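You operate a simulated robot arm through the tools that you are given. There is no shell and no other tool.

You are at the controls of a simulated robot arm. One attempt, no reset.

TASK
Push both discs up out of the orange mould and put them in the green tray.
Fine: use the orange lever; lower it again, then free the yellow knob. Where these are worked on the way, their far stop is far enough and under half their travel is too little: orange lever.
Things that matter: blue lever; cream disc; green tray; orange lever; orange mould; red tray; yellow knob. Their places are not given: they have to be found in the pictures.

The check looks at the end state, three seconds after you hand in, the way a careful person would. Anything else that was tipped, shoved, dropped, spilled or broken makes it a failure.

THE ROBOT
A 7-joint arm with a two-finger parallel gripper, fixed in place. Base frame: the origin is on the floor under the middle of its stand, x ahead of it, y to its left, z up; the work surface is at about z = 830. Units: mm, degrees, N and s.
It reaches about 1046 mm from its shoulder. Its first joint turns from -166.0 to 166.0 degrees. Payload 1.57 kg.
The tool frame sits at the grasp point between the pads (the TCP): z along the fingers, y along the line on which they close. The tips reach 30 mm beyond it. The gripper opens to 80 mm. The fingers are 17 mm wide and 12 mm thick; the gripper's body (40 by 82 mm) begins 80 mm behind the TCP.
Orientation is that of the tool frame in the base frame, as [roll, pitch, yaw] about the fixed x, y, z axes, in that order (R = Rz(yaw) Ry(pitch) Rx(roll)). With the fingers straight down and closing along the base's y, the tool's x points along the base's -x, its y along +y and its z along -z.

THE INTERFACE
- The arm moves only by the tool apply_moves. Its argument "series" is a list that holds one entry, the list of rows, each a list of 7 numbers: the turn, a rotation vector about the tool's x, y, z in degrees, then the shift along the tool's x, y, z in cm, then the finger opening in cm, from 0 to 8. In form: [[[rx, ry, rz, x, y, z, claw], ...]]. A call has 1 to 20 rows; each row shifts and turns the commanded pose from where the row before left it, along the tool's axes as they then stand. Rows are played at 5 a second. More than 50 mm and 8.6 degrees between two rows, or a gripper value outside its range, and nothing of the call is played. A pose out of reach is approached as far as the arm can. The call stops where the force on the tool passes 70 N (or 10 N more than at its start, if that is more) or the arm is blocked; 0.2 s more then pass. The fingers move at their own pace (about 153 mm/s each) and stop on an object; they squeeze with about 24 N. The grip force told is the motor's: it shows also when the fingers shut on nothing. Time passes only in rows, and 0.2 s behind the last, so rows that do not move let the fingers close. The reply holds the time, the measured pose of the TCP, the force on the tool along the base axes, the opening and the grip force, in the units named above and with some noise, with the torque about the TCP (base axes, N m) and any sound that the robot's microphone picked up, and new pictures: "show" is both (left out), scene, wrist or none.
- Cameras (640 x 400 px; columns grow to the right, rows downward): "scene" is fixed at [48.9, 498.6, 1468.9]; the picture's right is [-0.16, -0.99, 0.00], its down [-0.62, 0.10, -0.78] and it looks along [0.77, -0.12, -0.63] (base axes); focal length 357 px, centre (320, 200). "wrist" rides on the gripper at [72, -7, -122] in the tool frame; the picture's right is [0.09, 1.00, 0.00], its down [-0.84, 0.08, -0.54] and it looks along [-0.54, 0.05, 0.84] (tool axes); focal length 238 px, centre (320, 200).
- locate(camera, pixels): for up to 12 pixels [column, row] of the newest picture of that camera ("zoom" is the newest enlarged one), the place [x, y, z] in the base frame of the surface seen there, good to about 2 mm. No time passes.
- zoom(camera, box): a new picture of the part [left, top, right, bottom] of that camera's present view, enlarged. No time passes.
- hand_in(): hands the job in; it is judged then, once.

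Leave the gripper open and the arm clear of the work at the hand-in unless told otherwise.

The tools are called after "Request:" as name(argument=value, ...) on one line, values as JSON. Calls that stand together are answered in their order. apply_moves: Moves the arm, as the interface text tells. Its arguments: {"type":"object","properties":{"series":{"type":"array","items":{"type":"array","items":{"type":"array","items":{"type":"number"}}}},"show":{"type":"string","enum":["both","scene","wrist","none"]}},"required":["series"]} The other tools are called the same way: locate (camera, pixels) gives the place of the surface under pixels of a picture; zoom (camera, box) takes an enlarged picture of a part of a camera's view; hand_in () hands the job in.

At the start:

```text
time: 0.0
eef_pos: [531.5, 252.9, 1188.6]
tool_rot: [-179.9, 0.0, -180.0]
ft_force: [0.5, -0.2, -0.4]
moment: [0.0, 0.0, 0.0]
grip_width: 79.8
grip_force: 0.0
```

scene: 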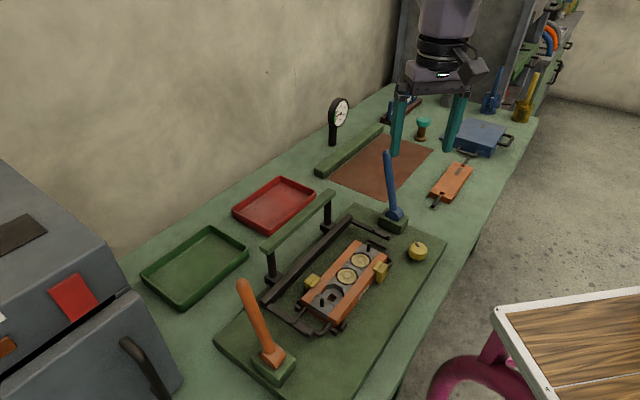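
wrist: 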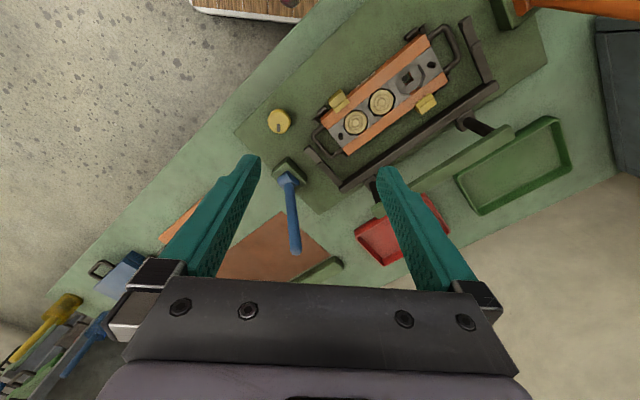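

I see a fixture with an orange mould holding two round discs (near 345,275 and 360,260 in the scene), an orange lever (about 260,330), a blue lever (390,190), a yellow knob (417,251), a green tray and a red tray. I'll zoom in on the parts before moving anything.

Request:
zoom(camera="scene", box=[210, 180, 460, 390])

Request:
zoom(camera="wrist", box=[240, 0, 560, 200])

Request:
locate(camera="scene", pixels=[[345, 276], [360, 261], [333, 294], [240, 285], [270, 355], [386, 155], [393, 215], [417, 248], [195, 268], [275, 205], [312, 281], [381, 270]])

```text
1.90 times, centred on (335, 285) of scene
```

zoom: 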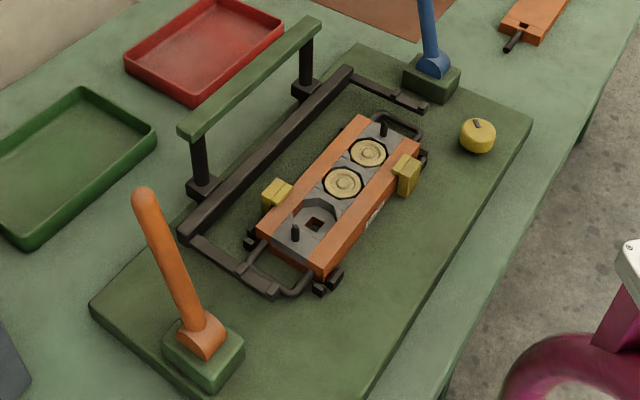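

```text
2.00 times, centred on (400, 100) of wrist
```

zoom: 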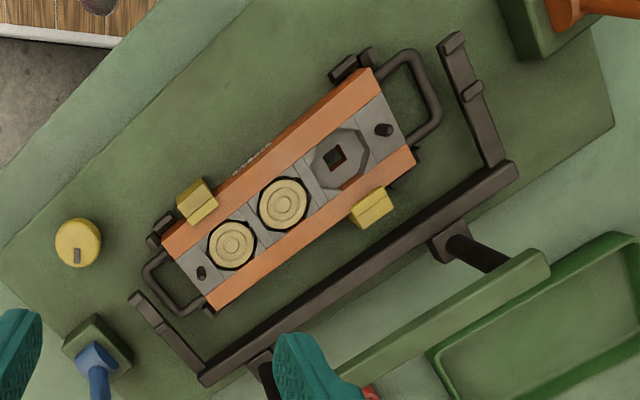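

```text
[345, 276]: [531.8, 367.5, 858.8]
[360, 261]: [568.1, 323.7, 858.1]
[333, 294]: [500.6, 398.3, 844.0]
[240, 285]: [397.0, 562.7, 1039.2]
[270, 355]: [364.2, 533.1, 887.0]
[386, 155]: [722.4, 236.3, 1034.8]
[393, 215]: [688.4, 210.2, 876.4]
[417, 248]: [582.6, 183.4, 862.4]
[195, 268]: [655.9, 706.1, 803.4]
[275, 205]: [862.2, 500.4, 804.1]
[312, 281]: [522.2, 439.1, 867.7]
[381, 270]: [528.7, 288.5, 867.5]
```

The levers both lean away from the robot. I want a closer look at the mould, knob and levers, so I'll lower the wrist camera toward the mould, staying well above everything (TCP to about 443, 341, 1020).

Request:
apply_moves(series=[[[0, 0, 0, 1.76, 1.76, 3.36, 8], [0, 0, 0, 1.76, 1.76, 3.36, 8], [0, 0, 0, 1.76, 1.76, 3.36, 8], [0, 0, 0, 1.76, 1.76, 3.36, 8], [0, 0, 0, 1.76, 1.76, 3.36, 8], [0, 0, 0, 0, 0, 0, 8]]], show="both")

```text
time: 1.4
eef_pos: [444.8, 345.4, 1015.7]
tool_rot: [-180.0, -0.1, -180.0]
ft_force: [0.5, -0.6, -0.5]
moment: [-0.02, -0.02, -0.01]
grip_width: 79.7
grip_force: 0.0
```

scene: 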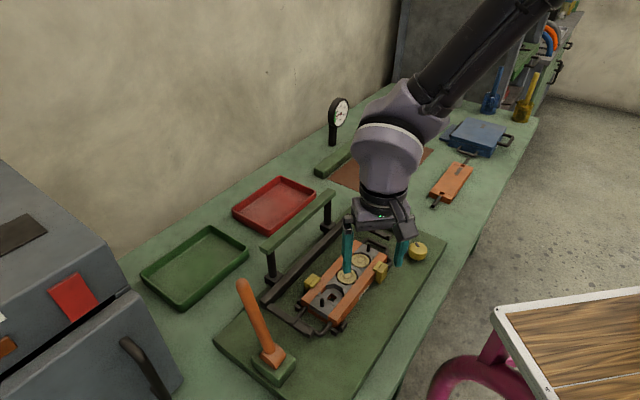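
wrist: 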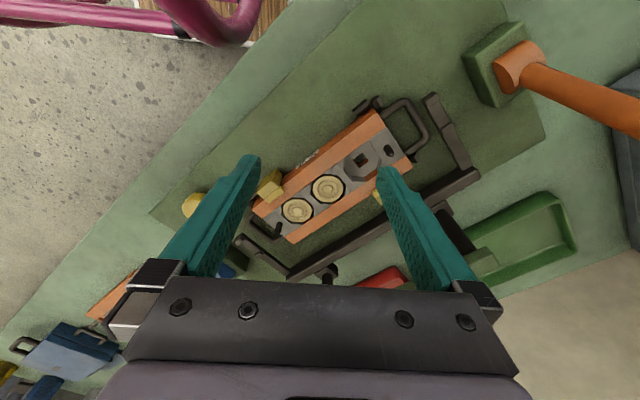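

Request:
zoom(camera="wrist", box=[220, 60, 500, 240])

Request:
zoom(camera="wrist", box=[420, 0, 640, 140])

Request:
zoom(camera="scene", box=[290, 210, 450, 340])

```text
2.22 times, centred on (360, 150) of wrist
```

zoom: 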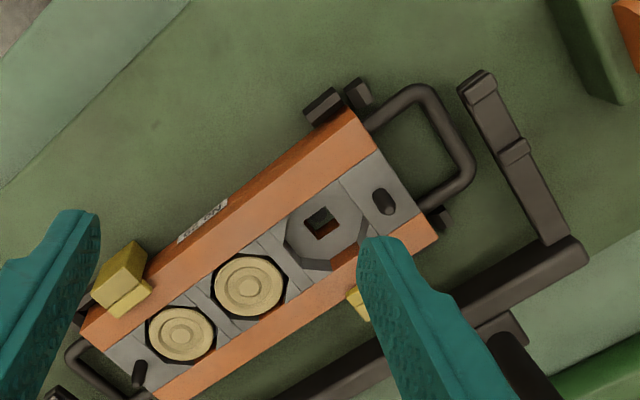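

```text
2.86 times, centred on (530, 70) of wrist
```

zoom: 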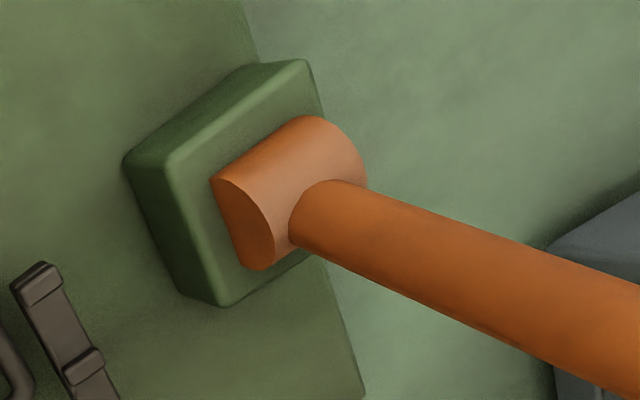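

```text
3.08 times, centred on (370, 275) of scene
```

zoom: 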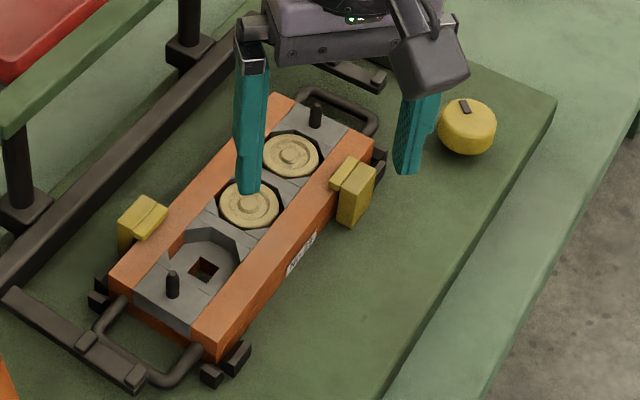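

The empty pocket at (333,294) shows a square hole in its floor, which an ejector would come through. The yellow blocks at the sides look like clamps. Next I'll measure the orange lever, knob and trays.

Request:
locate(camera="scene", pixels=[[240, 280], [244, 282], [245, 300], [254, 320], [262, 345], [250, 318], [259, 316], [275, 352], [272, 372], [217, 345], [300, 350], [418, 247]])

Request:
zoom(camera="scene", box=[210, 260, 330, 390])

Request:
zoom(camera="scene", box=[395, 230, 445, 270])

```text
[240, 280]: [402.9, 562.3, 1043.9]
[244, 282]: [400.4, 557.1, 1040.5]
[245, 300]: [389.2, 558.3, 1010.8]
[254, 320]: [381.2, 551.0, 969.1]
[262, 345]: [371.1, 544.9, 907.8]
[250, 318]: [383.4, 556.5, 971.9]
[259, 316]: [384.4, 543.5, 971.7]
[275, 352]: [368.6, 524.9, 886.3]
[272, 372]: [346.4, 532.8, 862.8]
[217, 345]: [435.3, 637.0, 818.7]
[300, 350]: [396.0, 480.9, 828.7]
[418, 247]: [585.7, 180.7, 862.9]
```

```text
3.08 times, centred on (270, 325) of scene
```

zoom: 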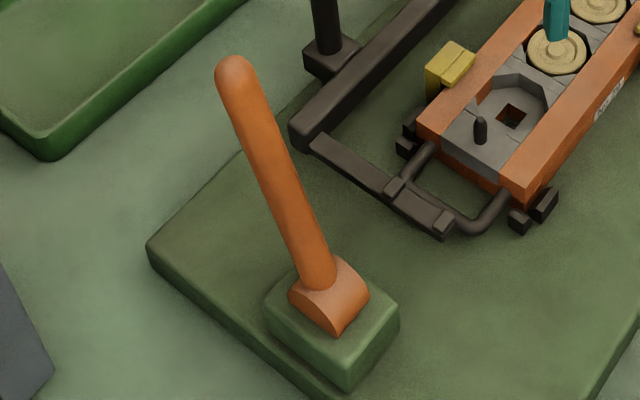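

```text
10.00 times, centred on (420, 250) of scene
```

zoom: 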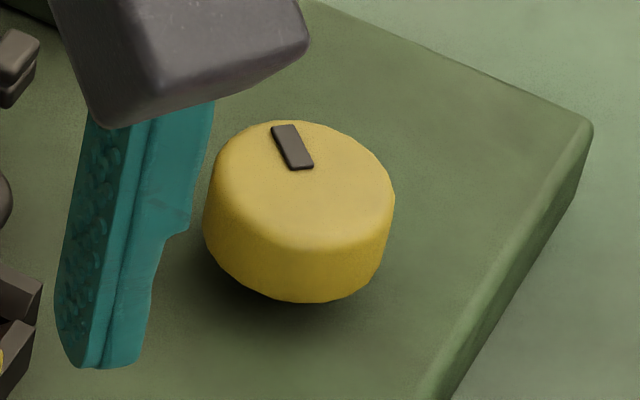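

The knob has a dark pointer mark aimed to the rear. The lever hub's axis runs along the mould's long side, so the lever should swing towards or away from the robot. I'll measure the lever's centre line and the obstacles around it.

Request:
locate(camera="scene", pixels=[[243, 280], [243, 284], [253, 312], [268, 343], [272, 351], [258, 350], [281, 362], [256, 362], [292, 365], [100, 280], [60, 250], [200, 350]])

Request:
locate(camera="wrist", pixels=[[298, 210], [328, 188], [362, 160], [385, 148], [270, 187], [312, 165], [340, 140], [400, 165], [195, 203], [520, 65], [480, 55], [560, 220]])

```text
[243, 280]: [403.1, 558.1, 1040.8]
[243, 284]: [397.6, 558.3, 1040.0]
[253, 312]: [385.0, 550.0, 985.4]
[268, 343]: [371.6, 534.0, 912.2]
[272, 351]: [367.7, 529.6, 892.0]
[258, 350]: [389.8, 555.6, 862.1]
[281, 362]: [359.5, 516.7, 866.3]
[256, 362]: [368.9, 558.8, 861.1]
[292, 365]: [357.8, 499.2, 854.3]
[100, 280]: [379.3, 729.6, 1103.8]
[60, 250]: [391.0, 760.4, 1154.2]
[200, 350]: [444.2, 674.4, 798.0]
```

```text
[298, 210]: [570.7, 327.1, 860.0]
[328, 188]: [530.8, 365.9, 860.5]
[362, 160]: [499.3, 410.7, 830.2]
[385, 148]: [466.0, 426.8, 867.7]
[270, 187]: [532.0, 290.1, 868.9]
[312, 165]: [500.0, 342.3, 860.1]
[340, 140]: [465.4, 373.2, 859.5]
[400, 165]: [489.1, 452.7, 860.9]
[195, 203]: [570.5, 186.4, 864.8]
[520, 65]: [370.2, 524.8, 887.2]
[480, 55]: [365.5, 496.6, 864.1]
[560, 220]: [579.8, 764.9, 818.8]
```

Measured so far:

| Item | Position |
|---|---|
| Lever shaft | about 20 mm thick, leaning about 15° to the rear |
| Lever axis at z=1005 | about (399.5, 552.8) |
| Discs | near (531, 367) and (569, 326), tops at z≈860, flush with the mould |

I'll raise the arm, yaw it by 42.5° so the fingers close along the lever's hinge axis, and move above the lever tip with the fingertips at about 1065.

Request:
apply_moves(series=[[[0, 0, -8.5, 0, 0, -1.6, 8], [0, 0, -8.5, 0, 0, -1.6, 8], [0, 0, -8.5, 0, 0, -1.6, 8], [0, 0, -8.5, 0, 0, -1.6, 8], [0, 0, -8.5, 0, 0, -1.6, 8], [0, 0, 0, -2.136, 3.67, 0, 8], [0, 0, 0, -2.136, 3.67, 0, 8], [0, 0, 0, -2.136, 3.67, 0, 8], [0, 0, 0, -2.136, 3.67, 0, 8], [0, 0, 0, -2.136, 3.67, 0, 8], [0, 0, 0, 0, 0, 0, 8]]], show="both")

```text
time: 3.8
eef_pos: [396.8, 548.8, 1097.4]
tool_rot: [180.0, 0.1, -137.4]
ft_force: [0.5, 0.0, 0.0]
moment: [0.0, -0.02, -0.03]
grip_width: 80.1
grip_force: 0.1
```

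scene: 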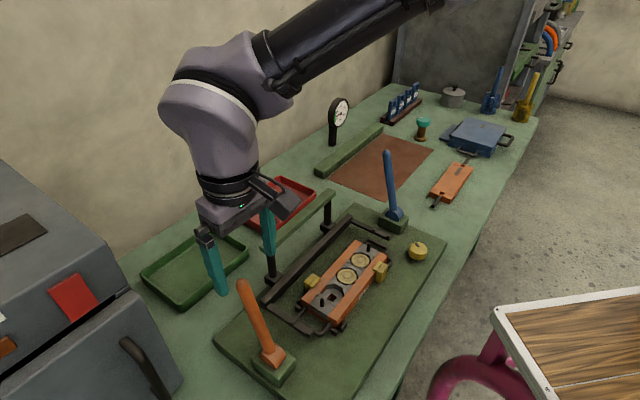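
wrist: 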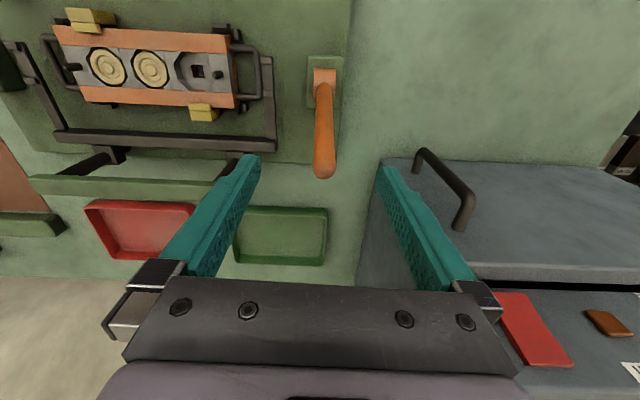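

The fixture now lines up with the wrist picture. The lever tip is at (324,172), between the fingers. I'll check its exact place from this view before lowering.

Request:
locate(camera="wrist", pixels=[[324, 172], [324, 150], [324, 120], [324, 95], [316, 140], [333, 140], [313, 172], [335, 172], [325, 75], [400, 170], [370, 250], [440, 170]])

Request:
zoom(camera="wrist", box=[0, 0, 380, 200])

```text
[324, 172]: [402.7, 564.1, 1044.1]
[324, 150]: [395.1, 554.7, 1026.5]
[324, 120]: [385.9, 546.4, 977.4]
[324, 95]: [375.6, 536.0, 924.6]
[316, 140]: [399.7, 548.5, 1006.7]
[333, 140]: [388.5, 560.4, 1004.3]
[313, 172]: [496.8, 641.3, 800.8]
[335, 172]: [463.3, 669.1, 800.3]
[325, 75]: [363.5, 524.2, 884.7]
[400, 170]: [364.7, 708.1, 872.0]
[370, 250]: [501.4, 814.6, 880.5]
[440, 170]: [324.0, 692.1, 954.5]
```

```text
1.68 times, centred on (190, 100) of wrist
```

zoom: 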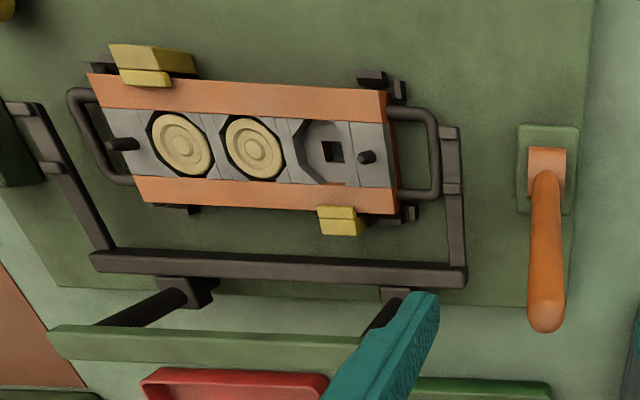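

Both views put the lever's axis at about (398, 555, 1005). I'll shift a few millimetres and lower the open fingers around the shaft, without closing yet.

Request:
apply_moves(series=[[[0, 0, 0, -0.5, 0.38, 0, 8], [0, 0, 0, 0, 0, 3.0, 8], [0, 0, 0, 0, 0, 3.0, 8], [0, 0, 0, 0, 0, 3.0, 8], [0, 0, 0, 0, 0, 0, 8]]], show="both")

```text
time: 5.0
eef_pos: [398.8, 556.5, 1008.1]
tool_rot: [-179.9, 0.0, -137.4]
ft_force: [0.3, 0.0, -0.7]
moment: [-0.01, -0.03, -0.03]
grip_width: 80.2
grip_force: 0.0
```

scene: 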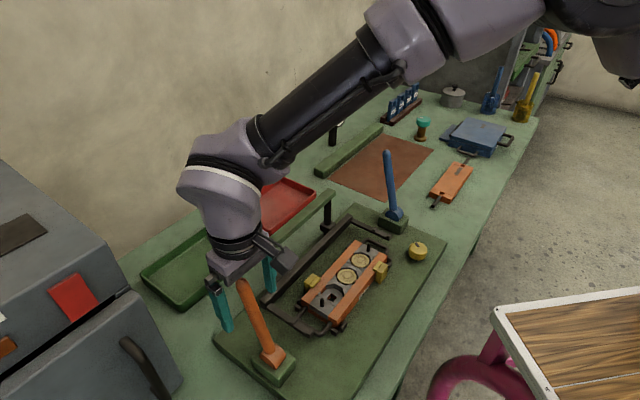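
wrist: 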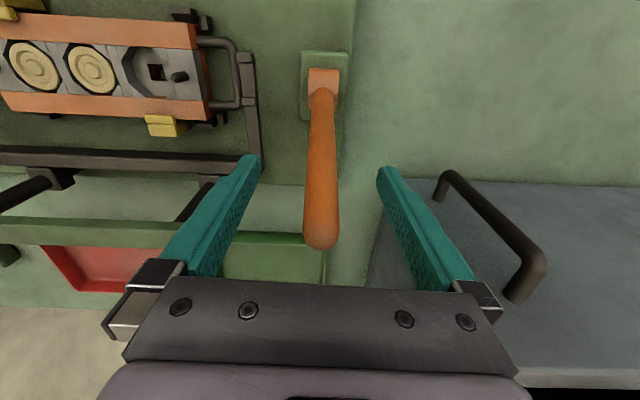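

The shaft is centred between the fingers (column 320). Now I'll close on it in small steps.

Request:
apply_moves(series=[[[0, 0, 0, 0, 0, 0, 3], [0, 0, 0, 0, 0, 0, 1.5], [0, 0, 0, 0, 0, 0, 1.0], [0, 0, 0, 0, 0, 0, 1.0]]], show="wrist")

```text
time: 6.0
eef_pos: [398.0, 556.6, 1007.9]
tool_rot: [-180.0, -0.1, -137.5]
ft_force: [-5.8, 7.5, -1.7]
moment: [-0.95, -1.24, 0.47]
grip_width: 20.0
grip_force: 33.4
```

wrist: 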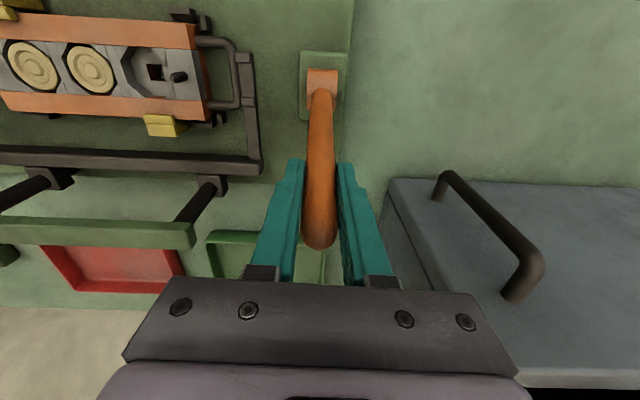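

The lever is gripped at 20 mm. A sideways force of about 9 N says it sits 1 mm further along tool +y. I'll correct that and pull the lever gently along its arc toward the robot by about 5° to see whether it yields.

Request:
apply_moves(series=[[[0, 0, 0, 0.0, 0.1, 0, 1.0], [0, 0, 0, 0.66, 0, -0.16, 1.0], [0, 0, 0, 0.66, 0, -0.12, 1.0], [0, 0, 0, 0, 0, 0, 1.0]]], show="both")

```text
time: 7.0
eef_pos: [389.1, 548.7, 1010.6]
tool_rot: [-180.0, -0.1, -137.5]
ft_force: [0.9, 12.0, -3.6]
moment: [-0.09, -1.68, 0.38]
grip_width: 19.8
grip_force: 33.4
```

scene: 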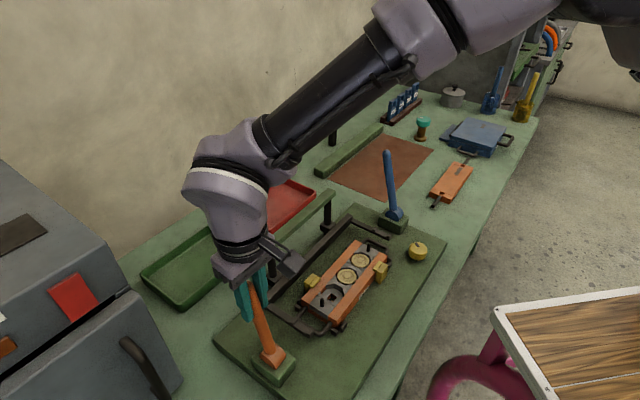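
wrist: 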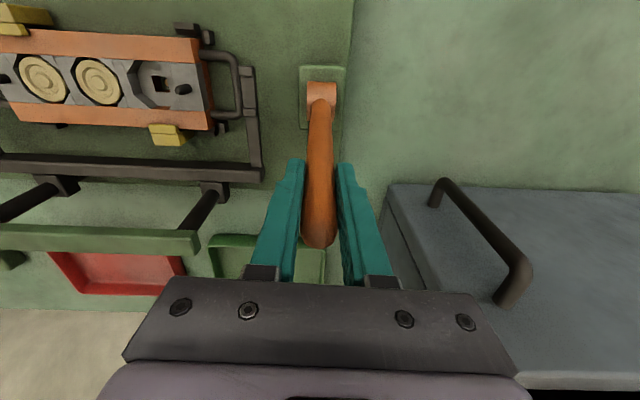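

The lever yields, with about 9 N of resistance along the swing. I'll continue along the arc to about upright and then check.

Request:
apply_moves(series=[[[0, 0, 0, 1.26, 0.1, -0.16, 1.0], [0, 0, 0, 1.26, 0, -0.06, 1.0], [0, 0, 0, 0, 0, 0, 1.0]]], show="both")

```text
time: 7.8
eef_pos: [371.2, 530.7, 1012.8]
tool_rot: [180.0, 0.0, -137.6]
ft_force: [7.9, 2.7, 3.0]
moment: [0.69, -0.99, -0.01]
grip_width: 19.8
grip_force: 33.6
```

scene: 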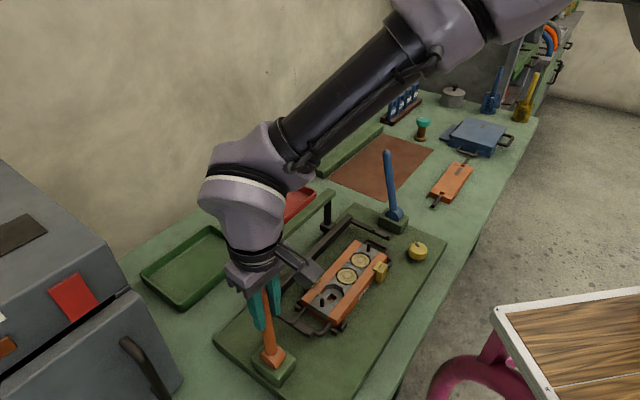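
wrist: 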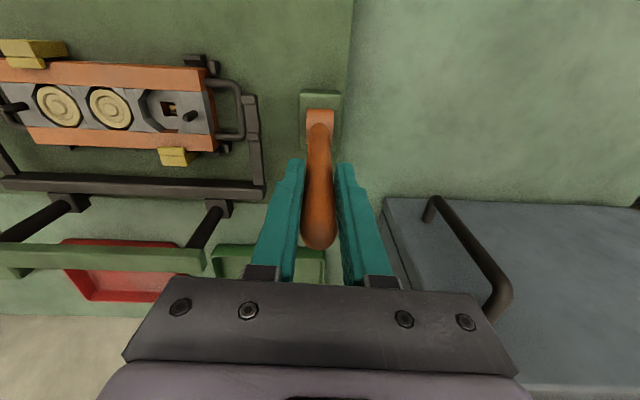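

Request:
zoom(camera="wrist", box=[0, 30, 280, 200])

Request:
zoom(camera="scene", box=[280, 220, 440, 340])

```text
2.29 times, centred on (140, 115) of wrist
```

zoom: 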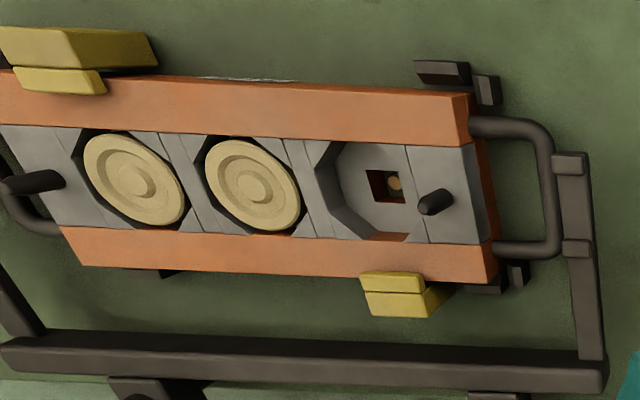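

```text
3.33 times, centred on (360, 280) of scene
```

zoom: 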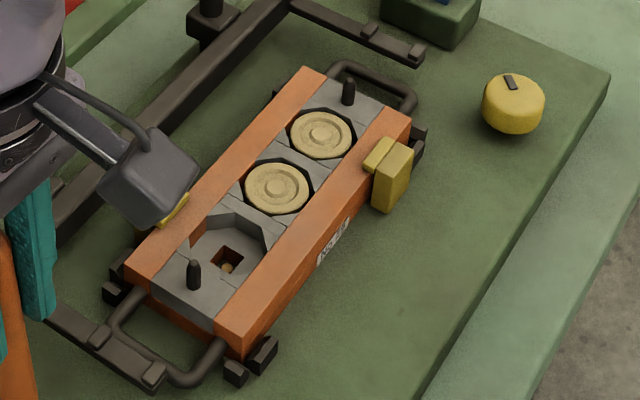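

A brass ejector pin is rising in the square hole of the empty pocket, so this is the right direction. I'll continue along the arc past upright toward the far stop.

Request:
apply_moves(series=[[[0, 0, 0, 1.26, -0.03, 0.06, 1.0], [0, 0, 0, 1.26, 0, 0.16, 1.0], [0, 0, 0, 1.23, 0, 0.28, 1.0], [0, 0, 0, 1.21, 0, 0.37, 1.0], [0, 0, 0, 0, 0, 0, 1.0]]], show="both")

```text
time: 9.0
eef_pos: [334.4, 495.5, 1004.7]
tool_rot: [-179.9, 0.1, -137.6]
ft_force: [24.7, -22.8, 16.2]
moment: [1.16, 0.01, -0.29]
grip_width: 19.6
grip_force: 33.3
```

scene: 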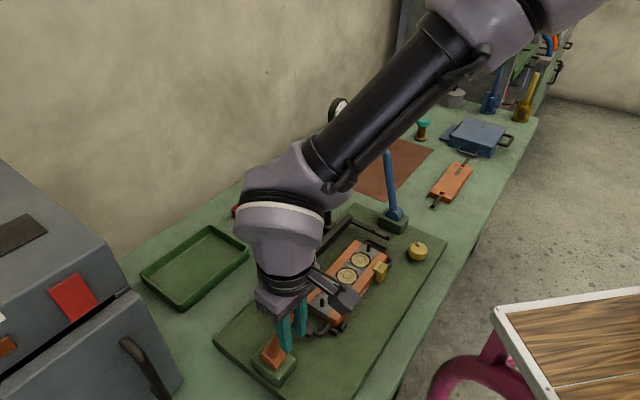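
wrist: 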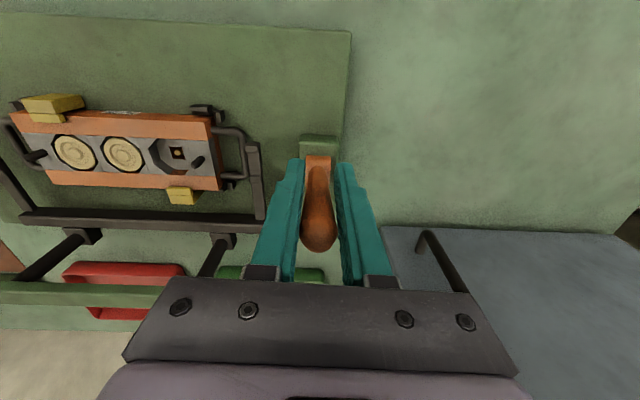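

The pull resistance is small, but there's a 33 N sideways force because my swing plane is 1–2° off. I'll relieve that with a small shift and turn, then look at the pins.

Request:
apply_moves(series=[[[0, 0, -0.7, 0, -0.15, 0, 1.0], [0, 0, -0.7, 0, -0.15, 0, 1.0], [0, 0, 0, 0, 0, 0, 1.0]]], show="both")

Request:
zoom(camera="wrist", box=[0, 80, 280, 260])

```text
time: 9.8
eef_pos: [335.4, 494.7, 1005.6]
tool_rot: [179.9, -0.1, -136.0]
ft_force: [13.9, -12.7, -3.2]
moment: [0.47, 0.4, -0.09]
grip_width: 19.5
grip_force: 33.4
```

scene: 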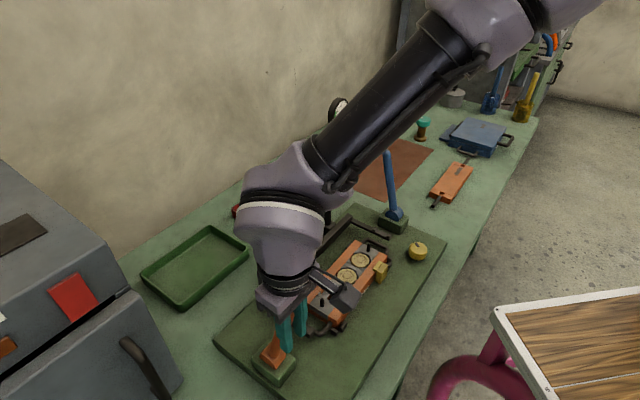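
wrist: 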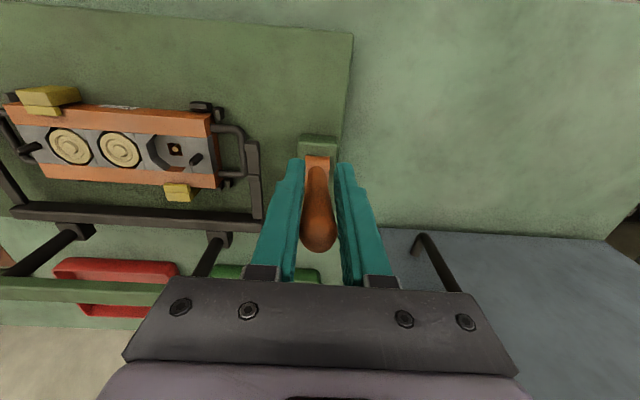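

```text
2.22 times, centred on (140, 170) of wrist
```

zoom: 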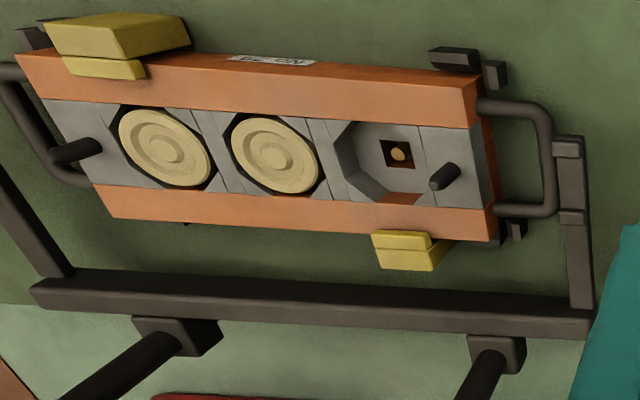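

The sideways force is halved and the pin is still rising. I'll continue the arc with another small sideways correction.

Request:
apply_moves(series=[[[0, 0, 0, 1.17, -0.1, 0.49, 1.0], [0, 0, 0, 1.12, -0.1, 0.58, 1.0], [0, 0, 0, 0, 0, 0, 1.0]]], show="both")

Request:
zoom(camera="wrist", box=[0, 80, 280, 260])

```text
time: 10.6
eef_pos: [319.3, 478.6, 995.4]
tool_rot: [179.9, 0.1, -135.8]
ft_force: [1.4, -0.1, 16.5]
moment: [0.69, -0.7, -0.02]
grip_width: 19.2
grip_force: 33.4
```

scene: 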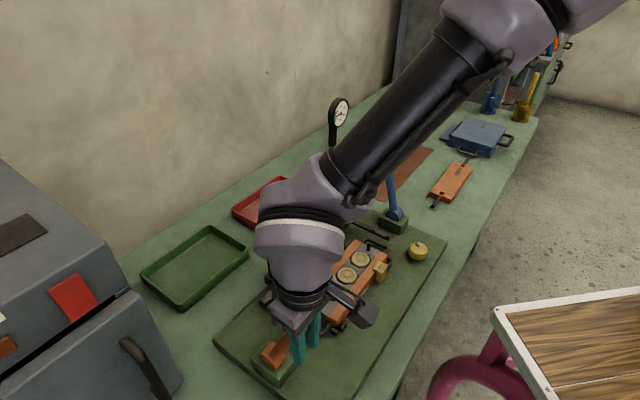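
wrist: 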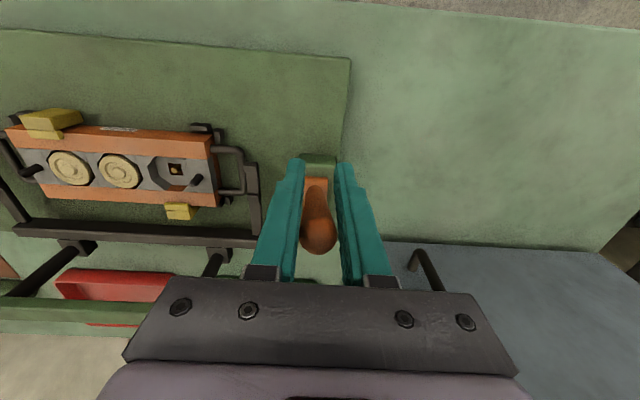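

```text
2.22 times, centred on (140, 170) of wrist
```

zoom: 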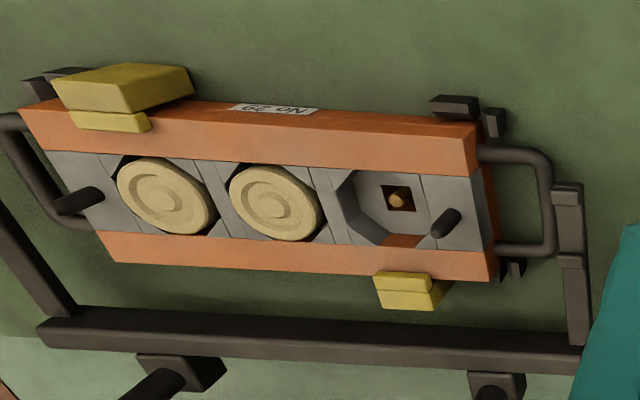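

The discs are now visibly rising, with their rims showing above the octagon pockets. I'll keep following the arc down toward the stop.

Request:
apply_moves(series=[[[0, 0, 0, 1.07, 0, 0.6, 1.0], [0, 0, 0, 1.0, 0, 0.7, 1.0], [0, 0, 0, 0, 0, 0, 1.0]]], show="both")

Request:
zoom(camera="wrist", box=[0, 80, 280, 260])

```text
time: 11.4
eef_pos: [303.4, 463.8, 983.0]
tool_rot: [179.9, -0.1, -135.9]
ft_force: [-16.0, 5.2, 17.4]
moment: [0.34, -0.91, 0.17]
grip_width: 19.2
grip_force: 33.4
```

scene: 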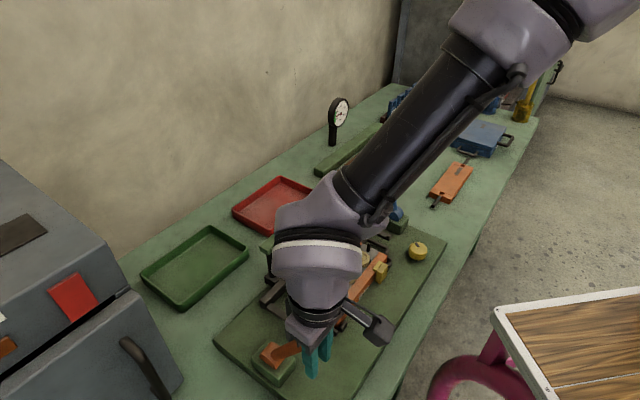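
wrist: 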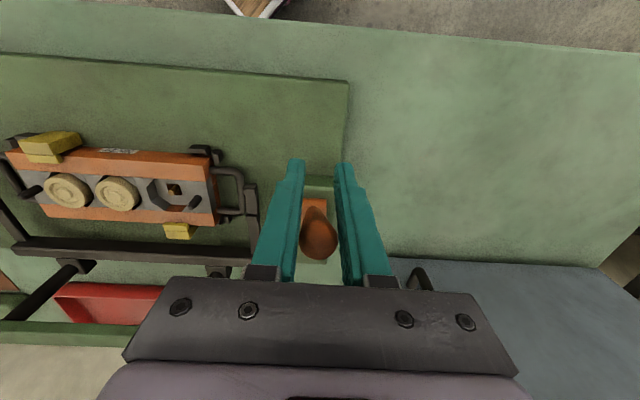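

```text
2.22 times, centred on (140, 170) of wrist
```

zoom: 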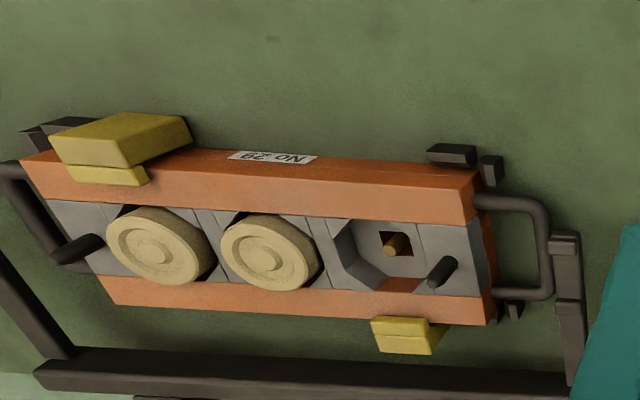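

The discs stand clearly proud of the mould now. There's no hard stop yet, so I'll continue.

Request:
apply_moves(series=[[[0, 0, 0, 1.0, 0.1, 0.68, 1.0], [0, 0, 0, 0.95, 0.05, 0.75, 1.0], [0, 0, 0, 0, 0, 0, 1.0]]], show="both")

Request:
zoom(camera="wrist", box=[0, 100, 280, 280])

```text
time: 12.2
eef_pos: [292.1, 449.7, 965.6]
tool_rot: [-179.9, -0.2, -136.1]
ft_force: [-0.5, 0.5, 0.6]
moment: [0.0, 0.01, -0.01]
grip_width: 10.2
grip_force: 0.1
```

scene: 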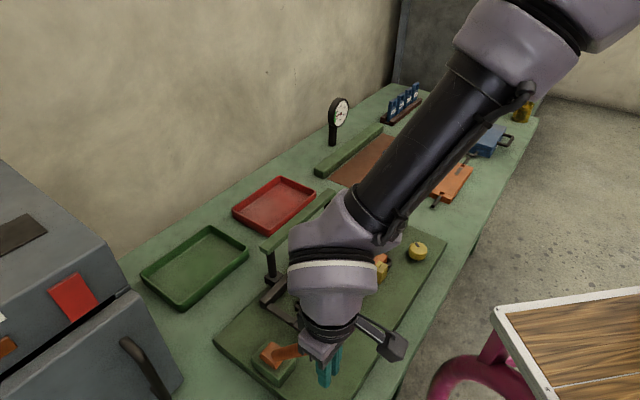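
wrist: 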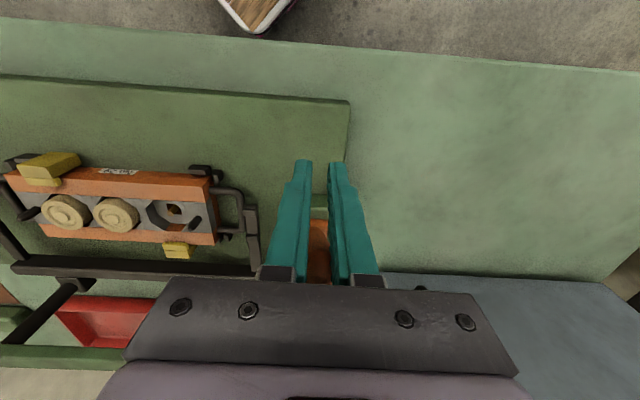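

```text
2.22 times, centred on (140, 190) of wrist
```

zoom: 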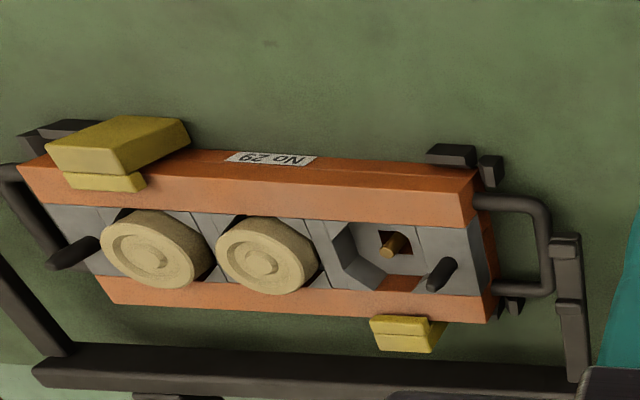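

The grip slipped off: the opening is now 10 mm and the force is zero. The lever seems to have reached its stop. The discs are still standing proud. I'll look for exactly where the lever is before I move.

Request:
zoom(camera="wrist", box=[240, 140, 400, 300])

Request:
zoom(camera="scene", box=[220, 280, 420, 400])

Request:
locate(camera="scene", pixels=[[298, 351], [290, 352], [280, 354], [270, 350], [302, 346], [275, 348]])

```text
2.50 times, centred on (320, 220) of wrist
```

zoom: 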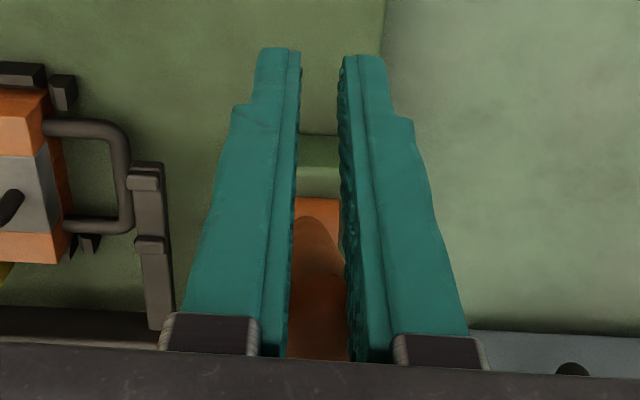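

```text
3.20 times, centred on (320, 340) of scene
```

zoom: 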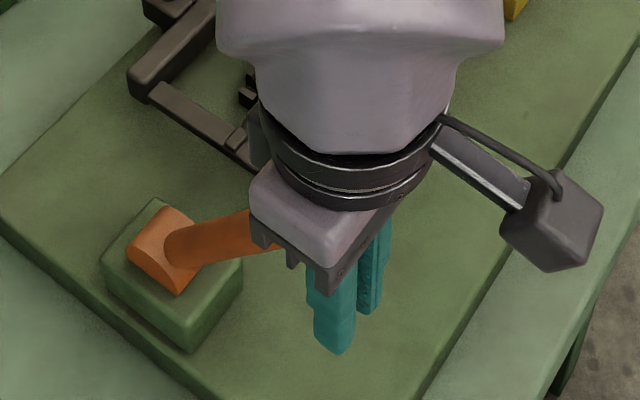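

```text
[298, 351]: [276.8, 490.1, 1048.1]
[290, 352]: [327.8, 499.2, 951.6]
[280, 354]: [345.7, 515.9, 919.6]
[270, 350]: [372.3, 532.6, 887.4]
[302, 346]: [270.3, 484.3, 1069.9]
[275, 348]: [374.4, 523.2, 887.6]
```

The lever now leans about 37° toward the robot, and the shaft sits just behind the closed fingers. I'll move away toward the robot side (tool +x) so I don't drag it, then raise up for a clear look.

Request:
apply_moves(series=[[[0, 0, 0, 2.0, 0, 0, 1.0], [0, 0, 0, 2.0, 0, -1.0, 1.0], [0, 0, 0, 0, 0, -4.0, 1.0], [0, 0, 0, 0, 0, -4.0, 1.0], [0, 0, 0, 0, 0, 0, 1.0]]], show="both")

```text
time: 13.4
eef_pos: [260.5, 424.3, 1056.6]
tool_rot: [179.9, 0.0, -136.1]
ft_force: [-0.2, -0.3, -0.2]
moment: [0.05, 0.0, -0.01]
grip_width: 9.9
grip_force: 0.1
```

scene: 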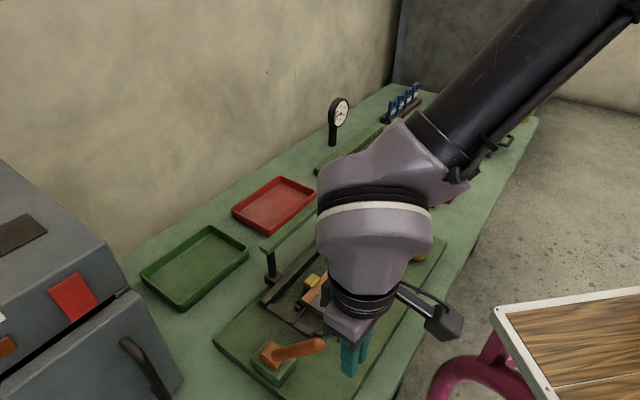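
wrist: 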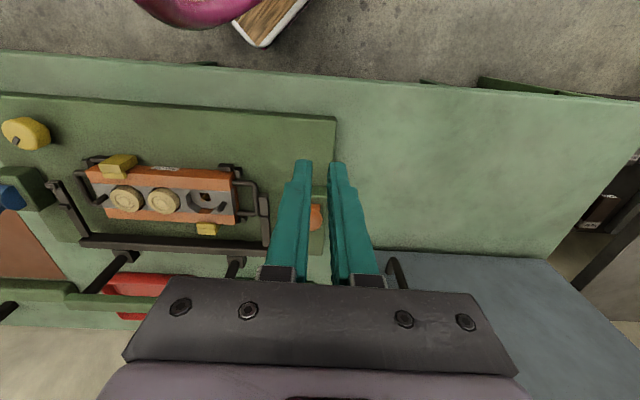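

Request:
zoom(camera="scene", box=[220, 310, 340, 400])

Request:
locate(camera="scene", pixels=[[320, 344], [312, 346], [305, 348], [290, 352], [280, 354], [323, 340], [270, 350]])

Request:
zoom(camera="wrist", box=[60, 110, 340, 290])

Request:
locate(camera="wrist", pixels=[[126, 199], [163, 202], [202, 204], [95, 172], [150, 176], [240, 185], [130, 212], [165, 216], [317, 213], [317, 220], [25, 130], [15, 145]])

```text
4.44 times, centred on (280, 355) of scene
```

zoom: 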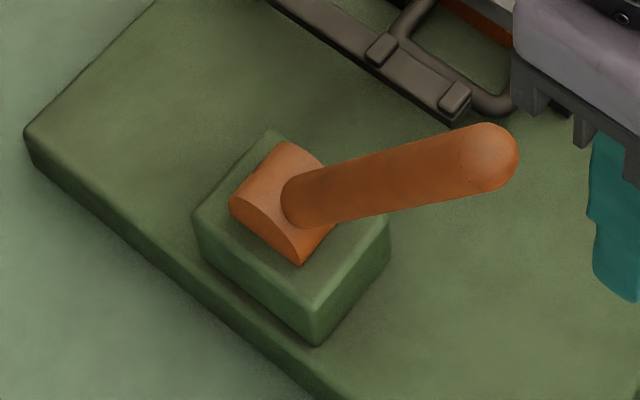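

```text
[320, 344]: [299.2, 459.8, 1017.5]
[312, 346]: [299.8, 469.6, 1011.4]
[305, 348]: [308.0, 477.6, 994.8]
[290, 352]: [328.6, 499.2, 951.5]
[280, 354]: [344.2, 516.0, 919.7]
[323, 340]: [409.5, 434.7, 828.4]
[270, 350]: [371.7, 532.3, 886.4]
```

```text
2.22 times, centred on (200, 200) of wrist
```

zoom: 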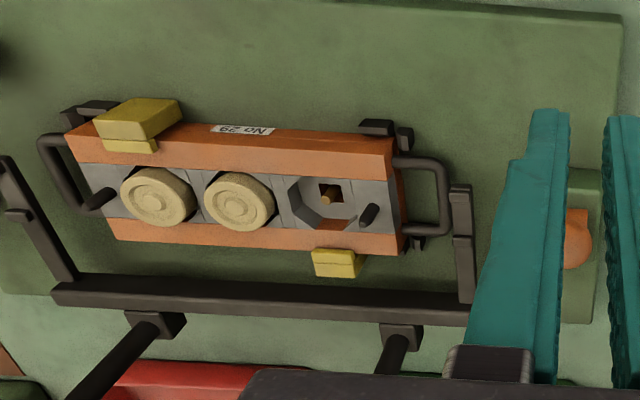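

```text
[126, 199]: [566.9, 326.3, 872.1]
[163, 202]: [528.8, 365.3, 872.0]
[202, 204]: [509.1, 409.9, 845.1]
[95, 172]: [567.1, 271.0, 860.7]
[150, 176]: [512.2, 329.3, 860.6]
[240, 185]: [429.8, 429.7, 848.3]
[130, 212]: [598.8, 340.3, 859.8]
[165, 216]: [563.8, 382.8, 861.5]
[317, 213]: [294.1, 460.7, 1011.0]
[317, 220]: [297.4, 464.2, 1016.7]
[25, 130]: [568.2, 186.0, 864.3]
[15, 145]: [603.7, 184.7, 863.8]
```

The lever holds itself at about 36° forward. Disc tops are now at z=872, having risen 12 mm. To make sure it's at its far stop, I'll go over the lever with closed fingers, come down behind it and press it gently further.

Request:
apply_moves(series=[[[0, 0, 0, 0, 0, -3.0, 0], [0, 0, 0, -4.06, 0, 0, 0], [0, 0, 0, -4.06, 0, 0, 0], [0, 0, 0, -4.06, 0, 0, 0], [0, 0, 0, 0, 0, 4.0, 0], [0, 0, 0, 0, 0, 4.0, 0], [0, 0, 0, 0, 0, 0, 0]]], show="both")

```text
time: 15.0
eef_pos: [348.6, 508.4, 1006.5]
tool_rot: [180.0, 0.0, -136.1]
ft_force: [-0.1, -0.5, 0.2]
moment: [0.02, 0.03, 0.01]
grip_width: 0.3
grip_force: 21.6
```

scene: 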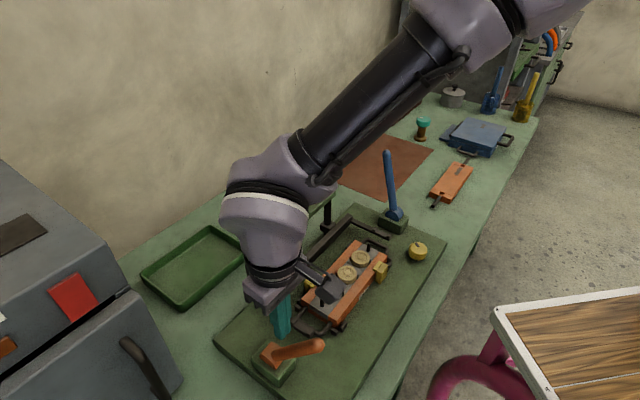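
wrist: 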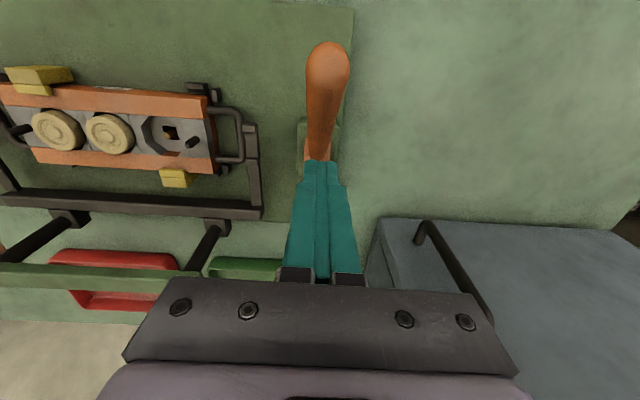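

The fingers are just behind the lever. I'll advance slowly until they make contact and watch the force.

Request:
apply_moves(series=[[[0, 0, 0, 1.2, 0, 0, 0], [0, 0, 0, 1.2, 0, 0, 0], [0, 0, 0, 0.4, 0, 0, 0], [0, 0, 0, 0.3, 0, 0, 0], [0, 0, 0, 0, 0, 0, 0]]], show="wrist")

```text
time: 16.2
eef_pos: [332.5, 490.5, 1008.3]
tool_rot: [179.7, 0.5, -136.1]
ft_force: [35.3, 33.2, 12.0]
moment: [0.88, -0.99, 0.0]
grip_width: 0.0
grip_force: 21.4
```

wrist: 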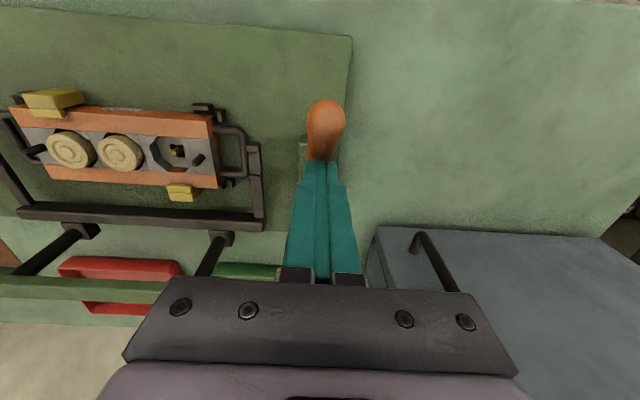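

There's about 48 N of resistance here, against about 8 N during the swing, so the lever is at its far stop. I'll back off the lever, go up, and look at the raised discs.

Request:
apply_moves(series=[[[0, 0, 0, -1.5, 0, 0, 0], [0, 0, 0, -1.5, 0, 0, 0], [0, 0, 0, 0, 0, -4.0, 4], [0, 0, 0, 0, 0, -4.0, 6], [0, 0, 0, 0, 0, -4.0, 8], [0, 0, 0, 0, 0, 0, 8]]], show="both")

Request:
zoom(camera="scene", box=[290, 220, 450, 340])

Request:
locate(camera="scene", pixels=[[346, 272], [360, 258], [320, 344], [305, 348], [280, 354], [346, 281], [361, 267]])

```text
time: 17.6
eef_pos: [348.0, 507.5, 1127.7]
tool_rot: [180.0, 0.0, -136.1]
ft_force: [0.1, 0.1, -0.1]
moment: [-0.04, -0.01, 0.03]
grip_width: 79.9
grip_force: 0.0
```

scene: 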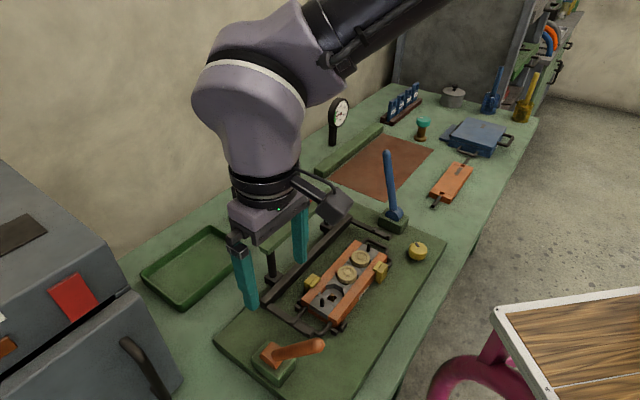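
wrist: 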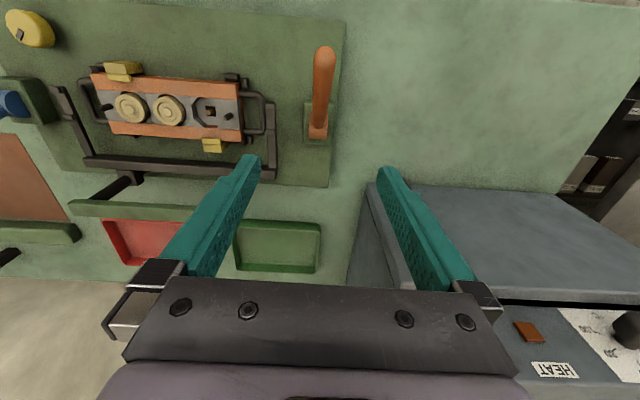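

```text
3.33 times, centred on (370, 280) of scene
```

zoom: 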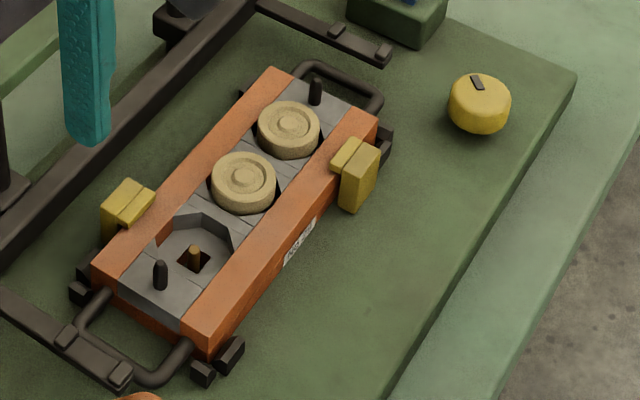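

```text
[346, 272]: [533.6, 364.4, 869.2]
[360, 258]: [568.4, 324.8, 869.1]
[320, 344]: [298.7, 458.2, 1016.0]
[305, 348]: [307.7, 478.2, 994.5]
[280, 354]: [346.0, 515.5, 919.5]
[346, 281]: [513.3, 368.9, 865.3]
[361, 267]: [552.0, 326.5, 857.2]
```

The disc tops are at about 870–872 and the mould top is at 860. Disc centres are about (532, 365.5) and (568, 325.5), diameter about 40 mm. Next I'll turn back to yaw 180, where the fingers close diagonally to the mould and so miss the pins, clamps and the neighbouring disc. Then I'll move above disc 1 at a safe height.

Request:
apply_moves(series=[[[0, 0, 7.3, 0, 0, 0, 8], [0, 0, 7.3, 0, 0, 0, 8], [0, 0, 7.3, 0, 0, 0, 8], [0, 0, 7.3, 0, 0, 0, 8], [0, 0, 7.3, 0, 0, 0, 8], [0, 0, 7.4, 0, 0, 0, 8], [0, 0, 0, -3.68, -2.84, 0, 8], [0, 0, 0, -3.68, -2.84, 0, 8], [0, 0, 0, -3.68, -2.84, 0, 8], [0, 0, 0, -3.68, -2.84, 0, 8], [0, 0, 0, -3.68, -2.84, 0, 8], [0, 0, 0, 0, 0, 4.0, 8], [0, 0, 0, 0, 0, 4.0, 8], [0, 0, 0, 0, 0, 4.0, 8], [0, 0, 0, 0, 0, 3.0, 8], [0, 0, 0, 0, 0, 0, 8]]], show="both")

```text
time: 21.0
eef_pos: [533.1, 365.5, 976.3]
tool_rot: [180.0, 0.1, -179.9]
ft_force: [-0.2, -0.5, -0.7]
moment: [0.01, 0.02, 0.01]
grip_width: 80.0
grip_force: 0.0
```

scene: 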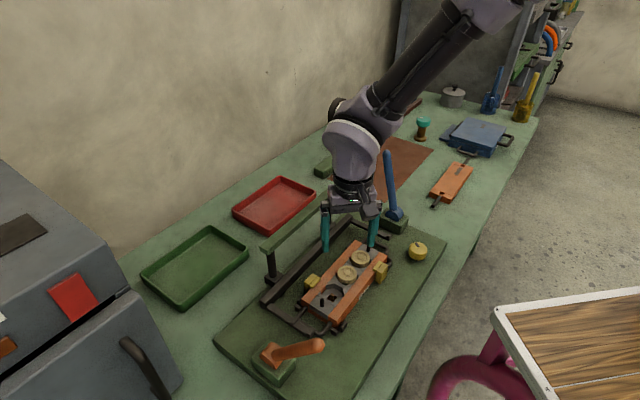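
wrist: 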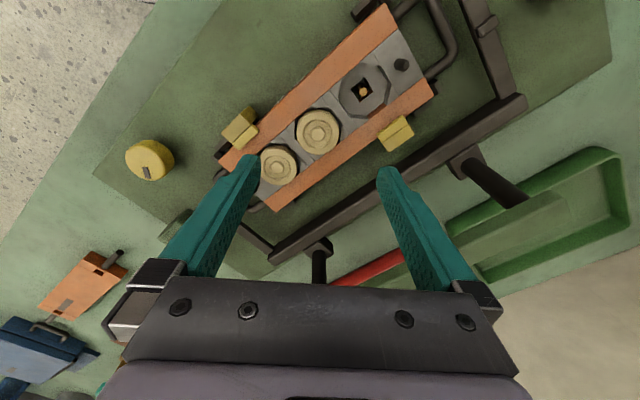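

Request:
zoom(camera="wrist", box=[210, 0, 450, 220])

Request:
locate(camera="wrist", pixels=[[318, 132], [280, 165], [318, 113], [318, 151], [297, 132], [340, 132], [240, 125], [250, 135], [400, 66], [396, 133], [364, 92], [262, 165]])

```text
1.82 times, centred on (330, 110) of wrist
```

zoom: 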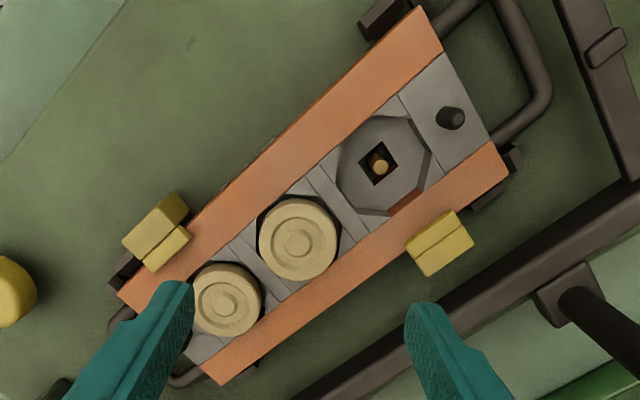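

```text
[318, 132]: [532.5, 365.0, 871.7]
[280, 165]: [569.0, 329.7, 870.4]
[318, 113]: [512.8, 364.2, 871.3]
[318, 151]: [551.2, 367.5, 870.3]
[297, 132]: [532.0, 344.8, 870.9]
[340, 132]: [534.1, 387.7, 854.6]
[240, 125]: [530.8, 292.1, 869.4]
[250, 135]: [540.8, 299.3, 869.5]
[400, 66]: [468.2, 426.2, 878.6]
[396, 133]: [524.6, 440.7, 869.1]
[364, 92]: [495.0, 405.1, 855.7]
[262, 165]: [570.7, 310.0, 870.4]
```

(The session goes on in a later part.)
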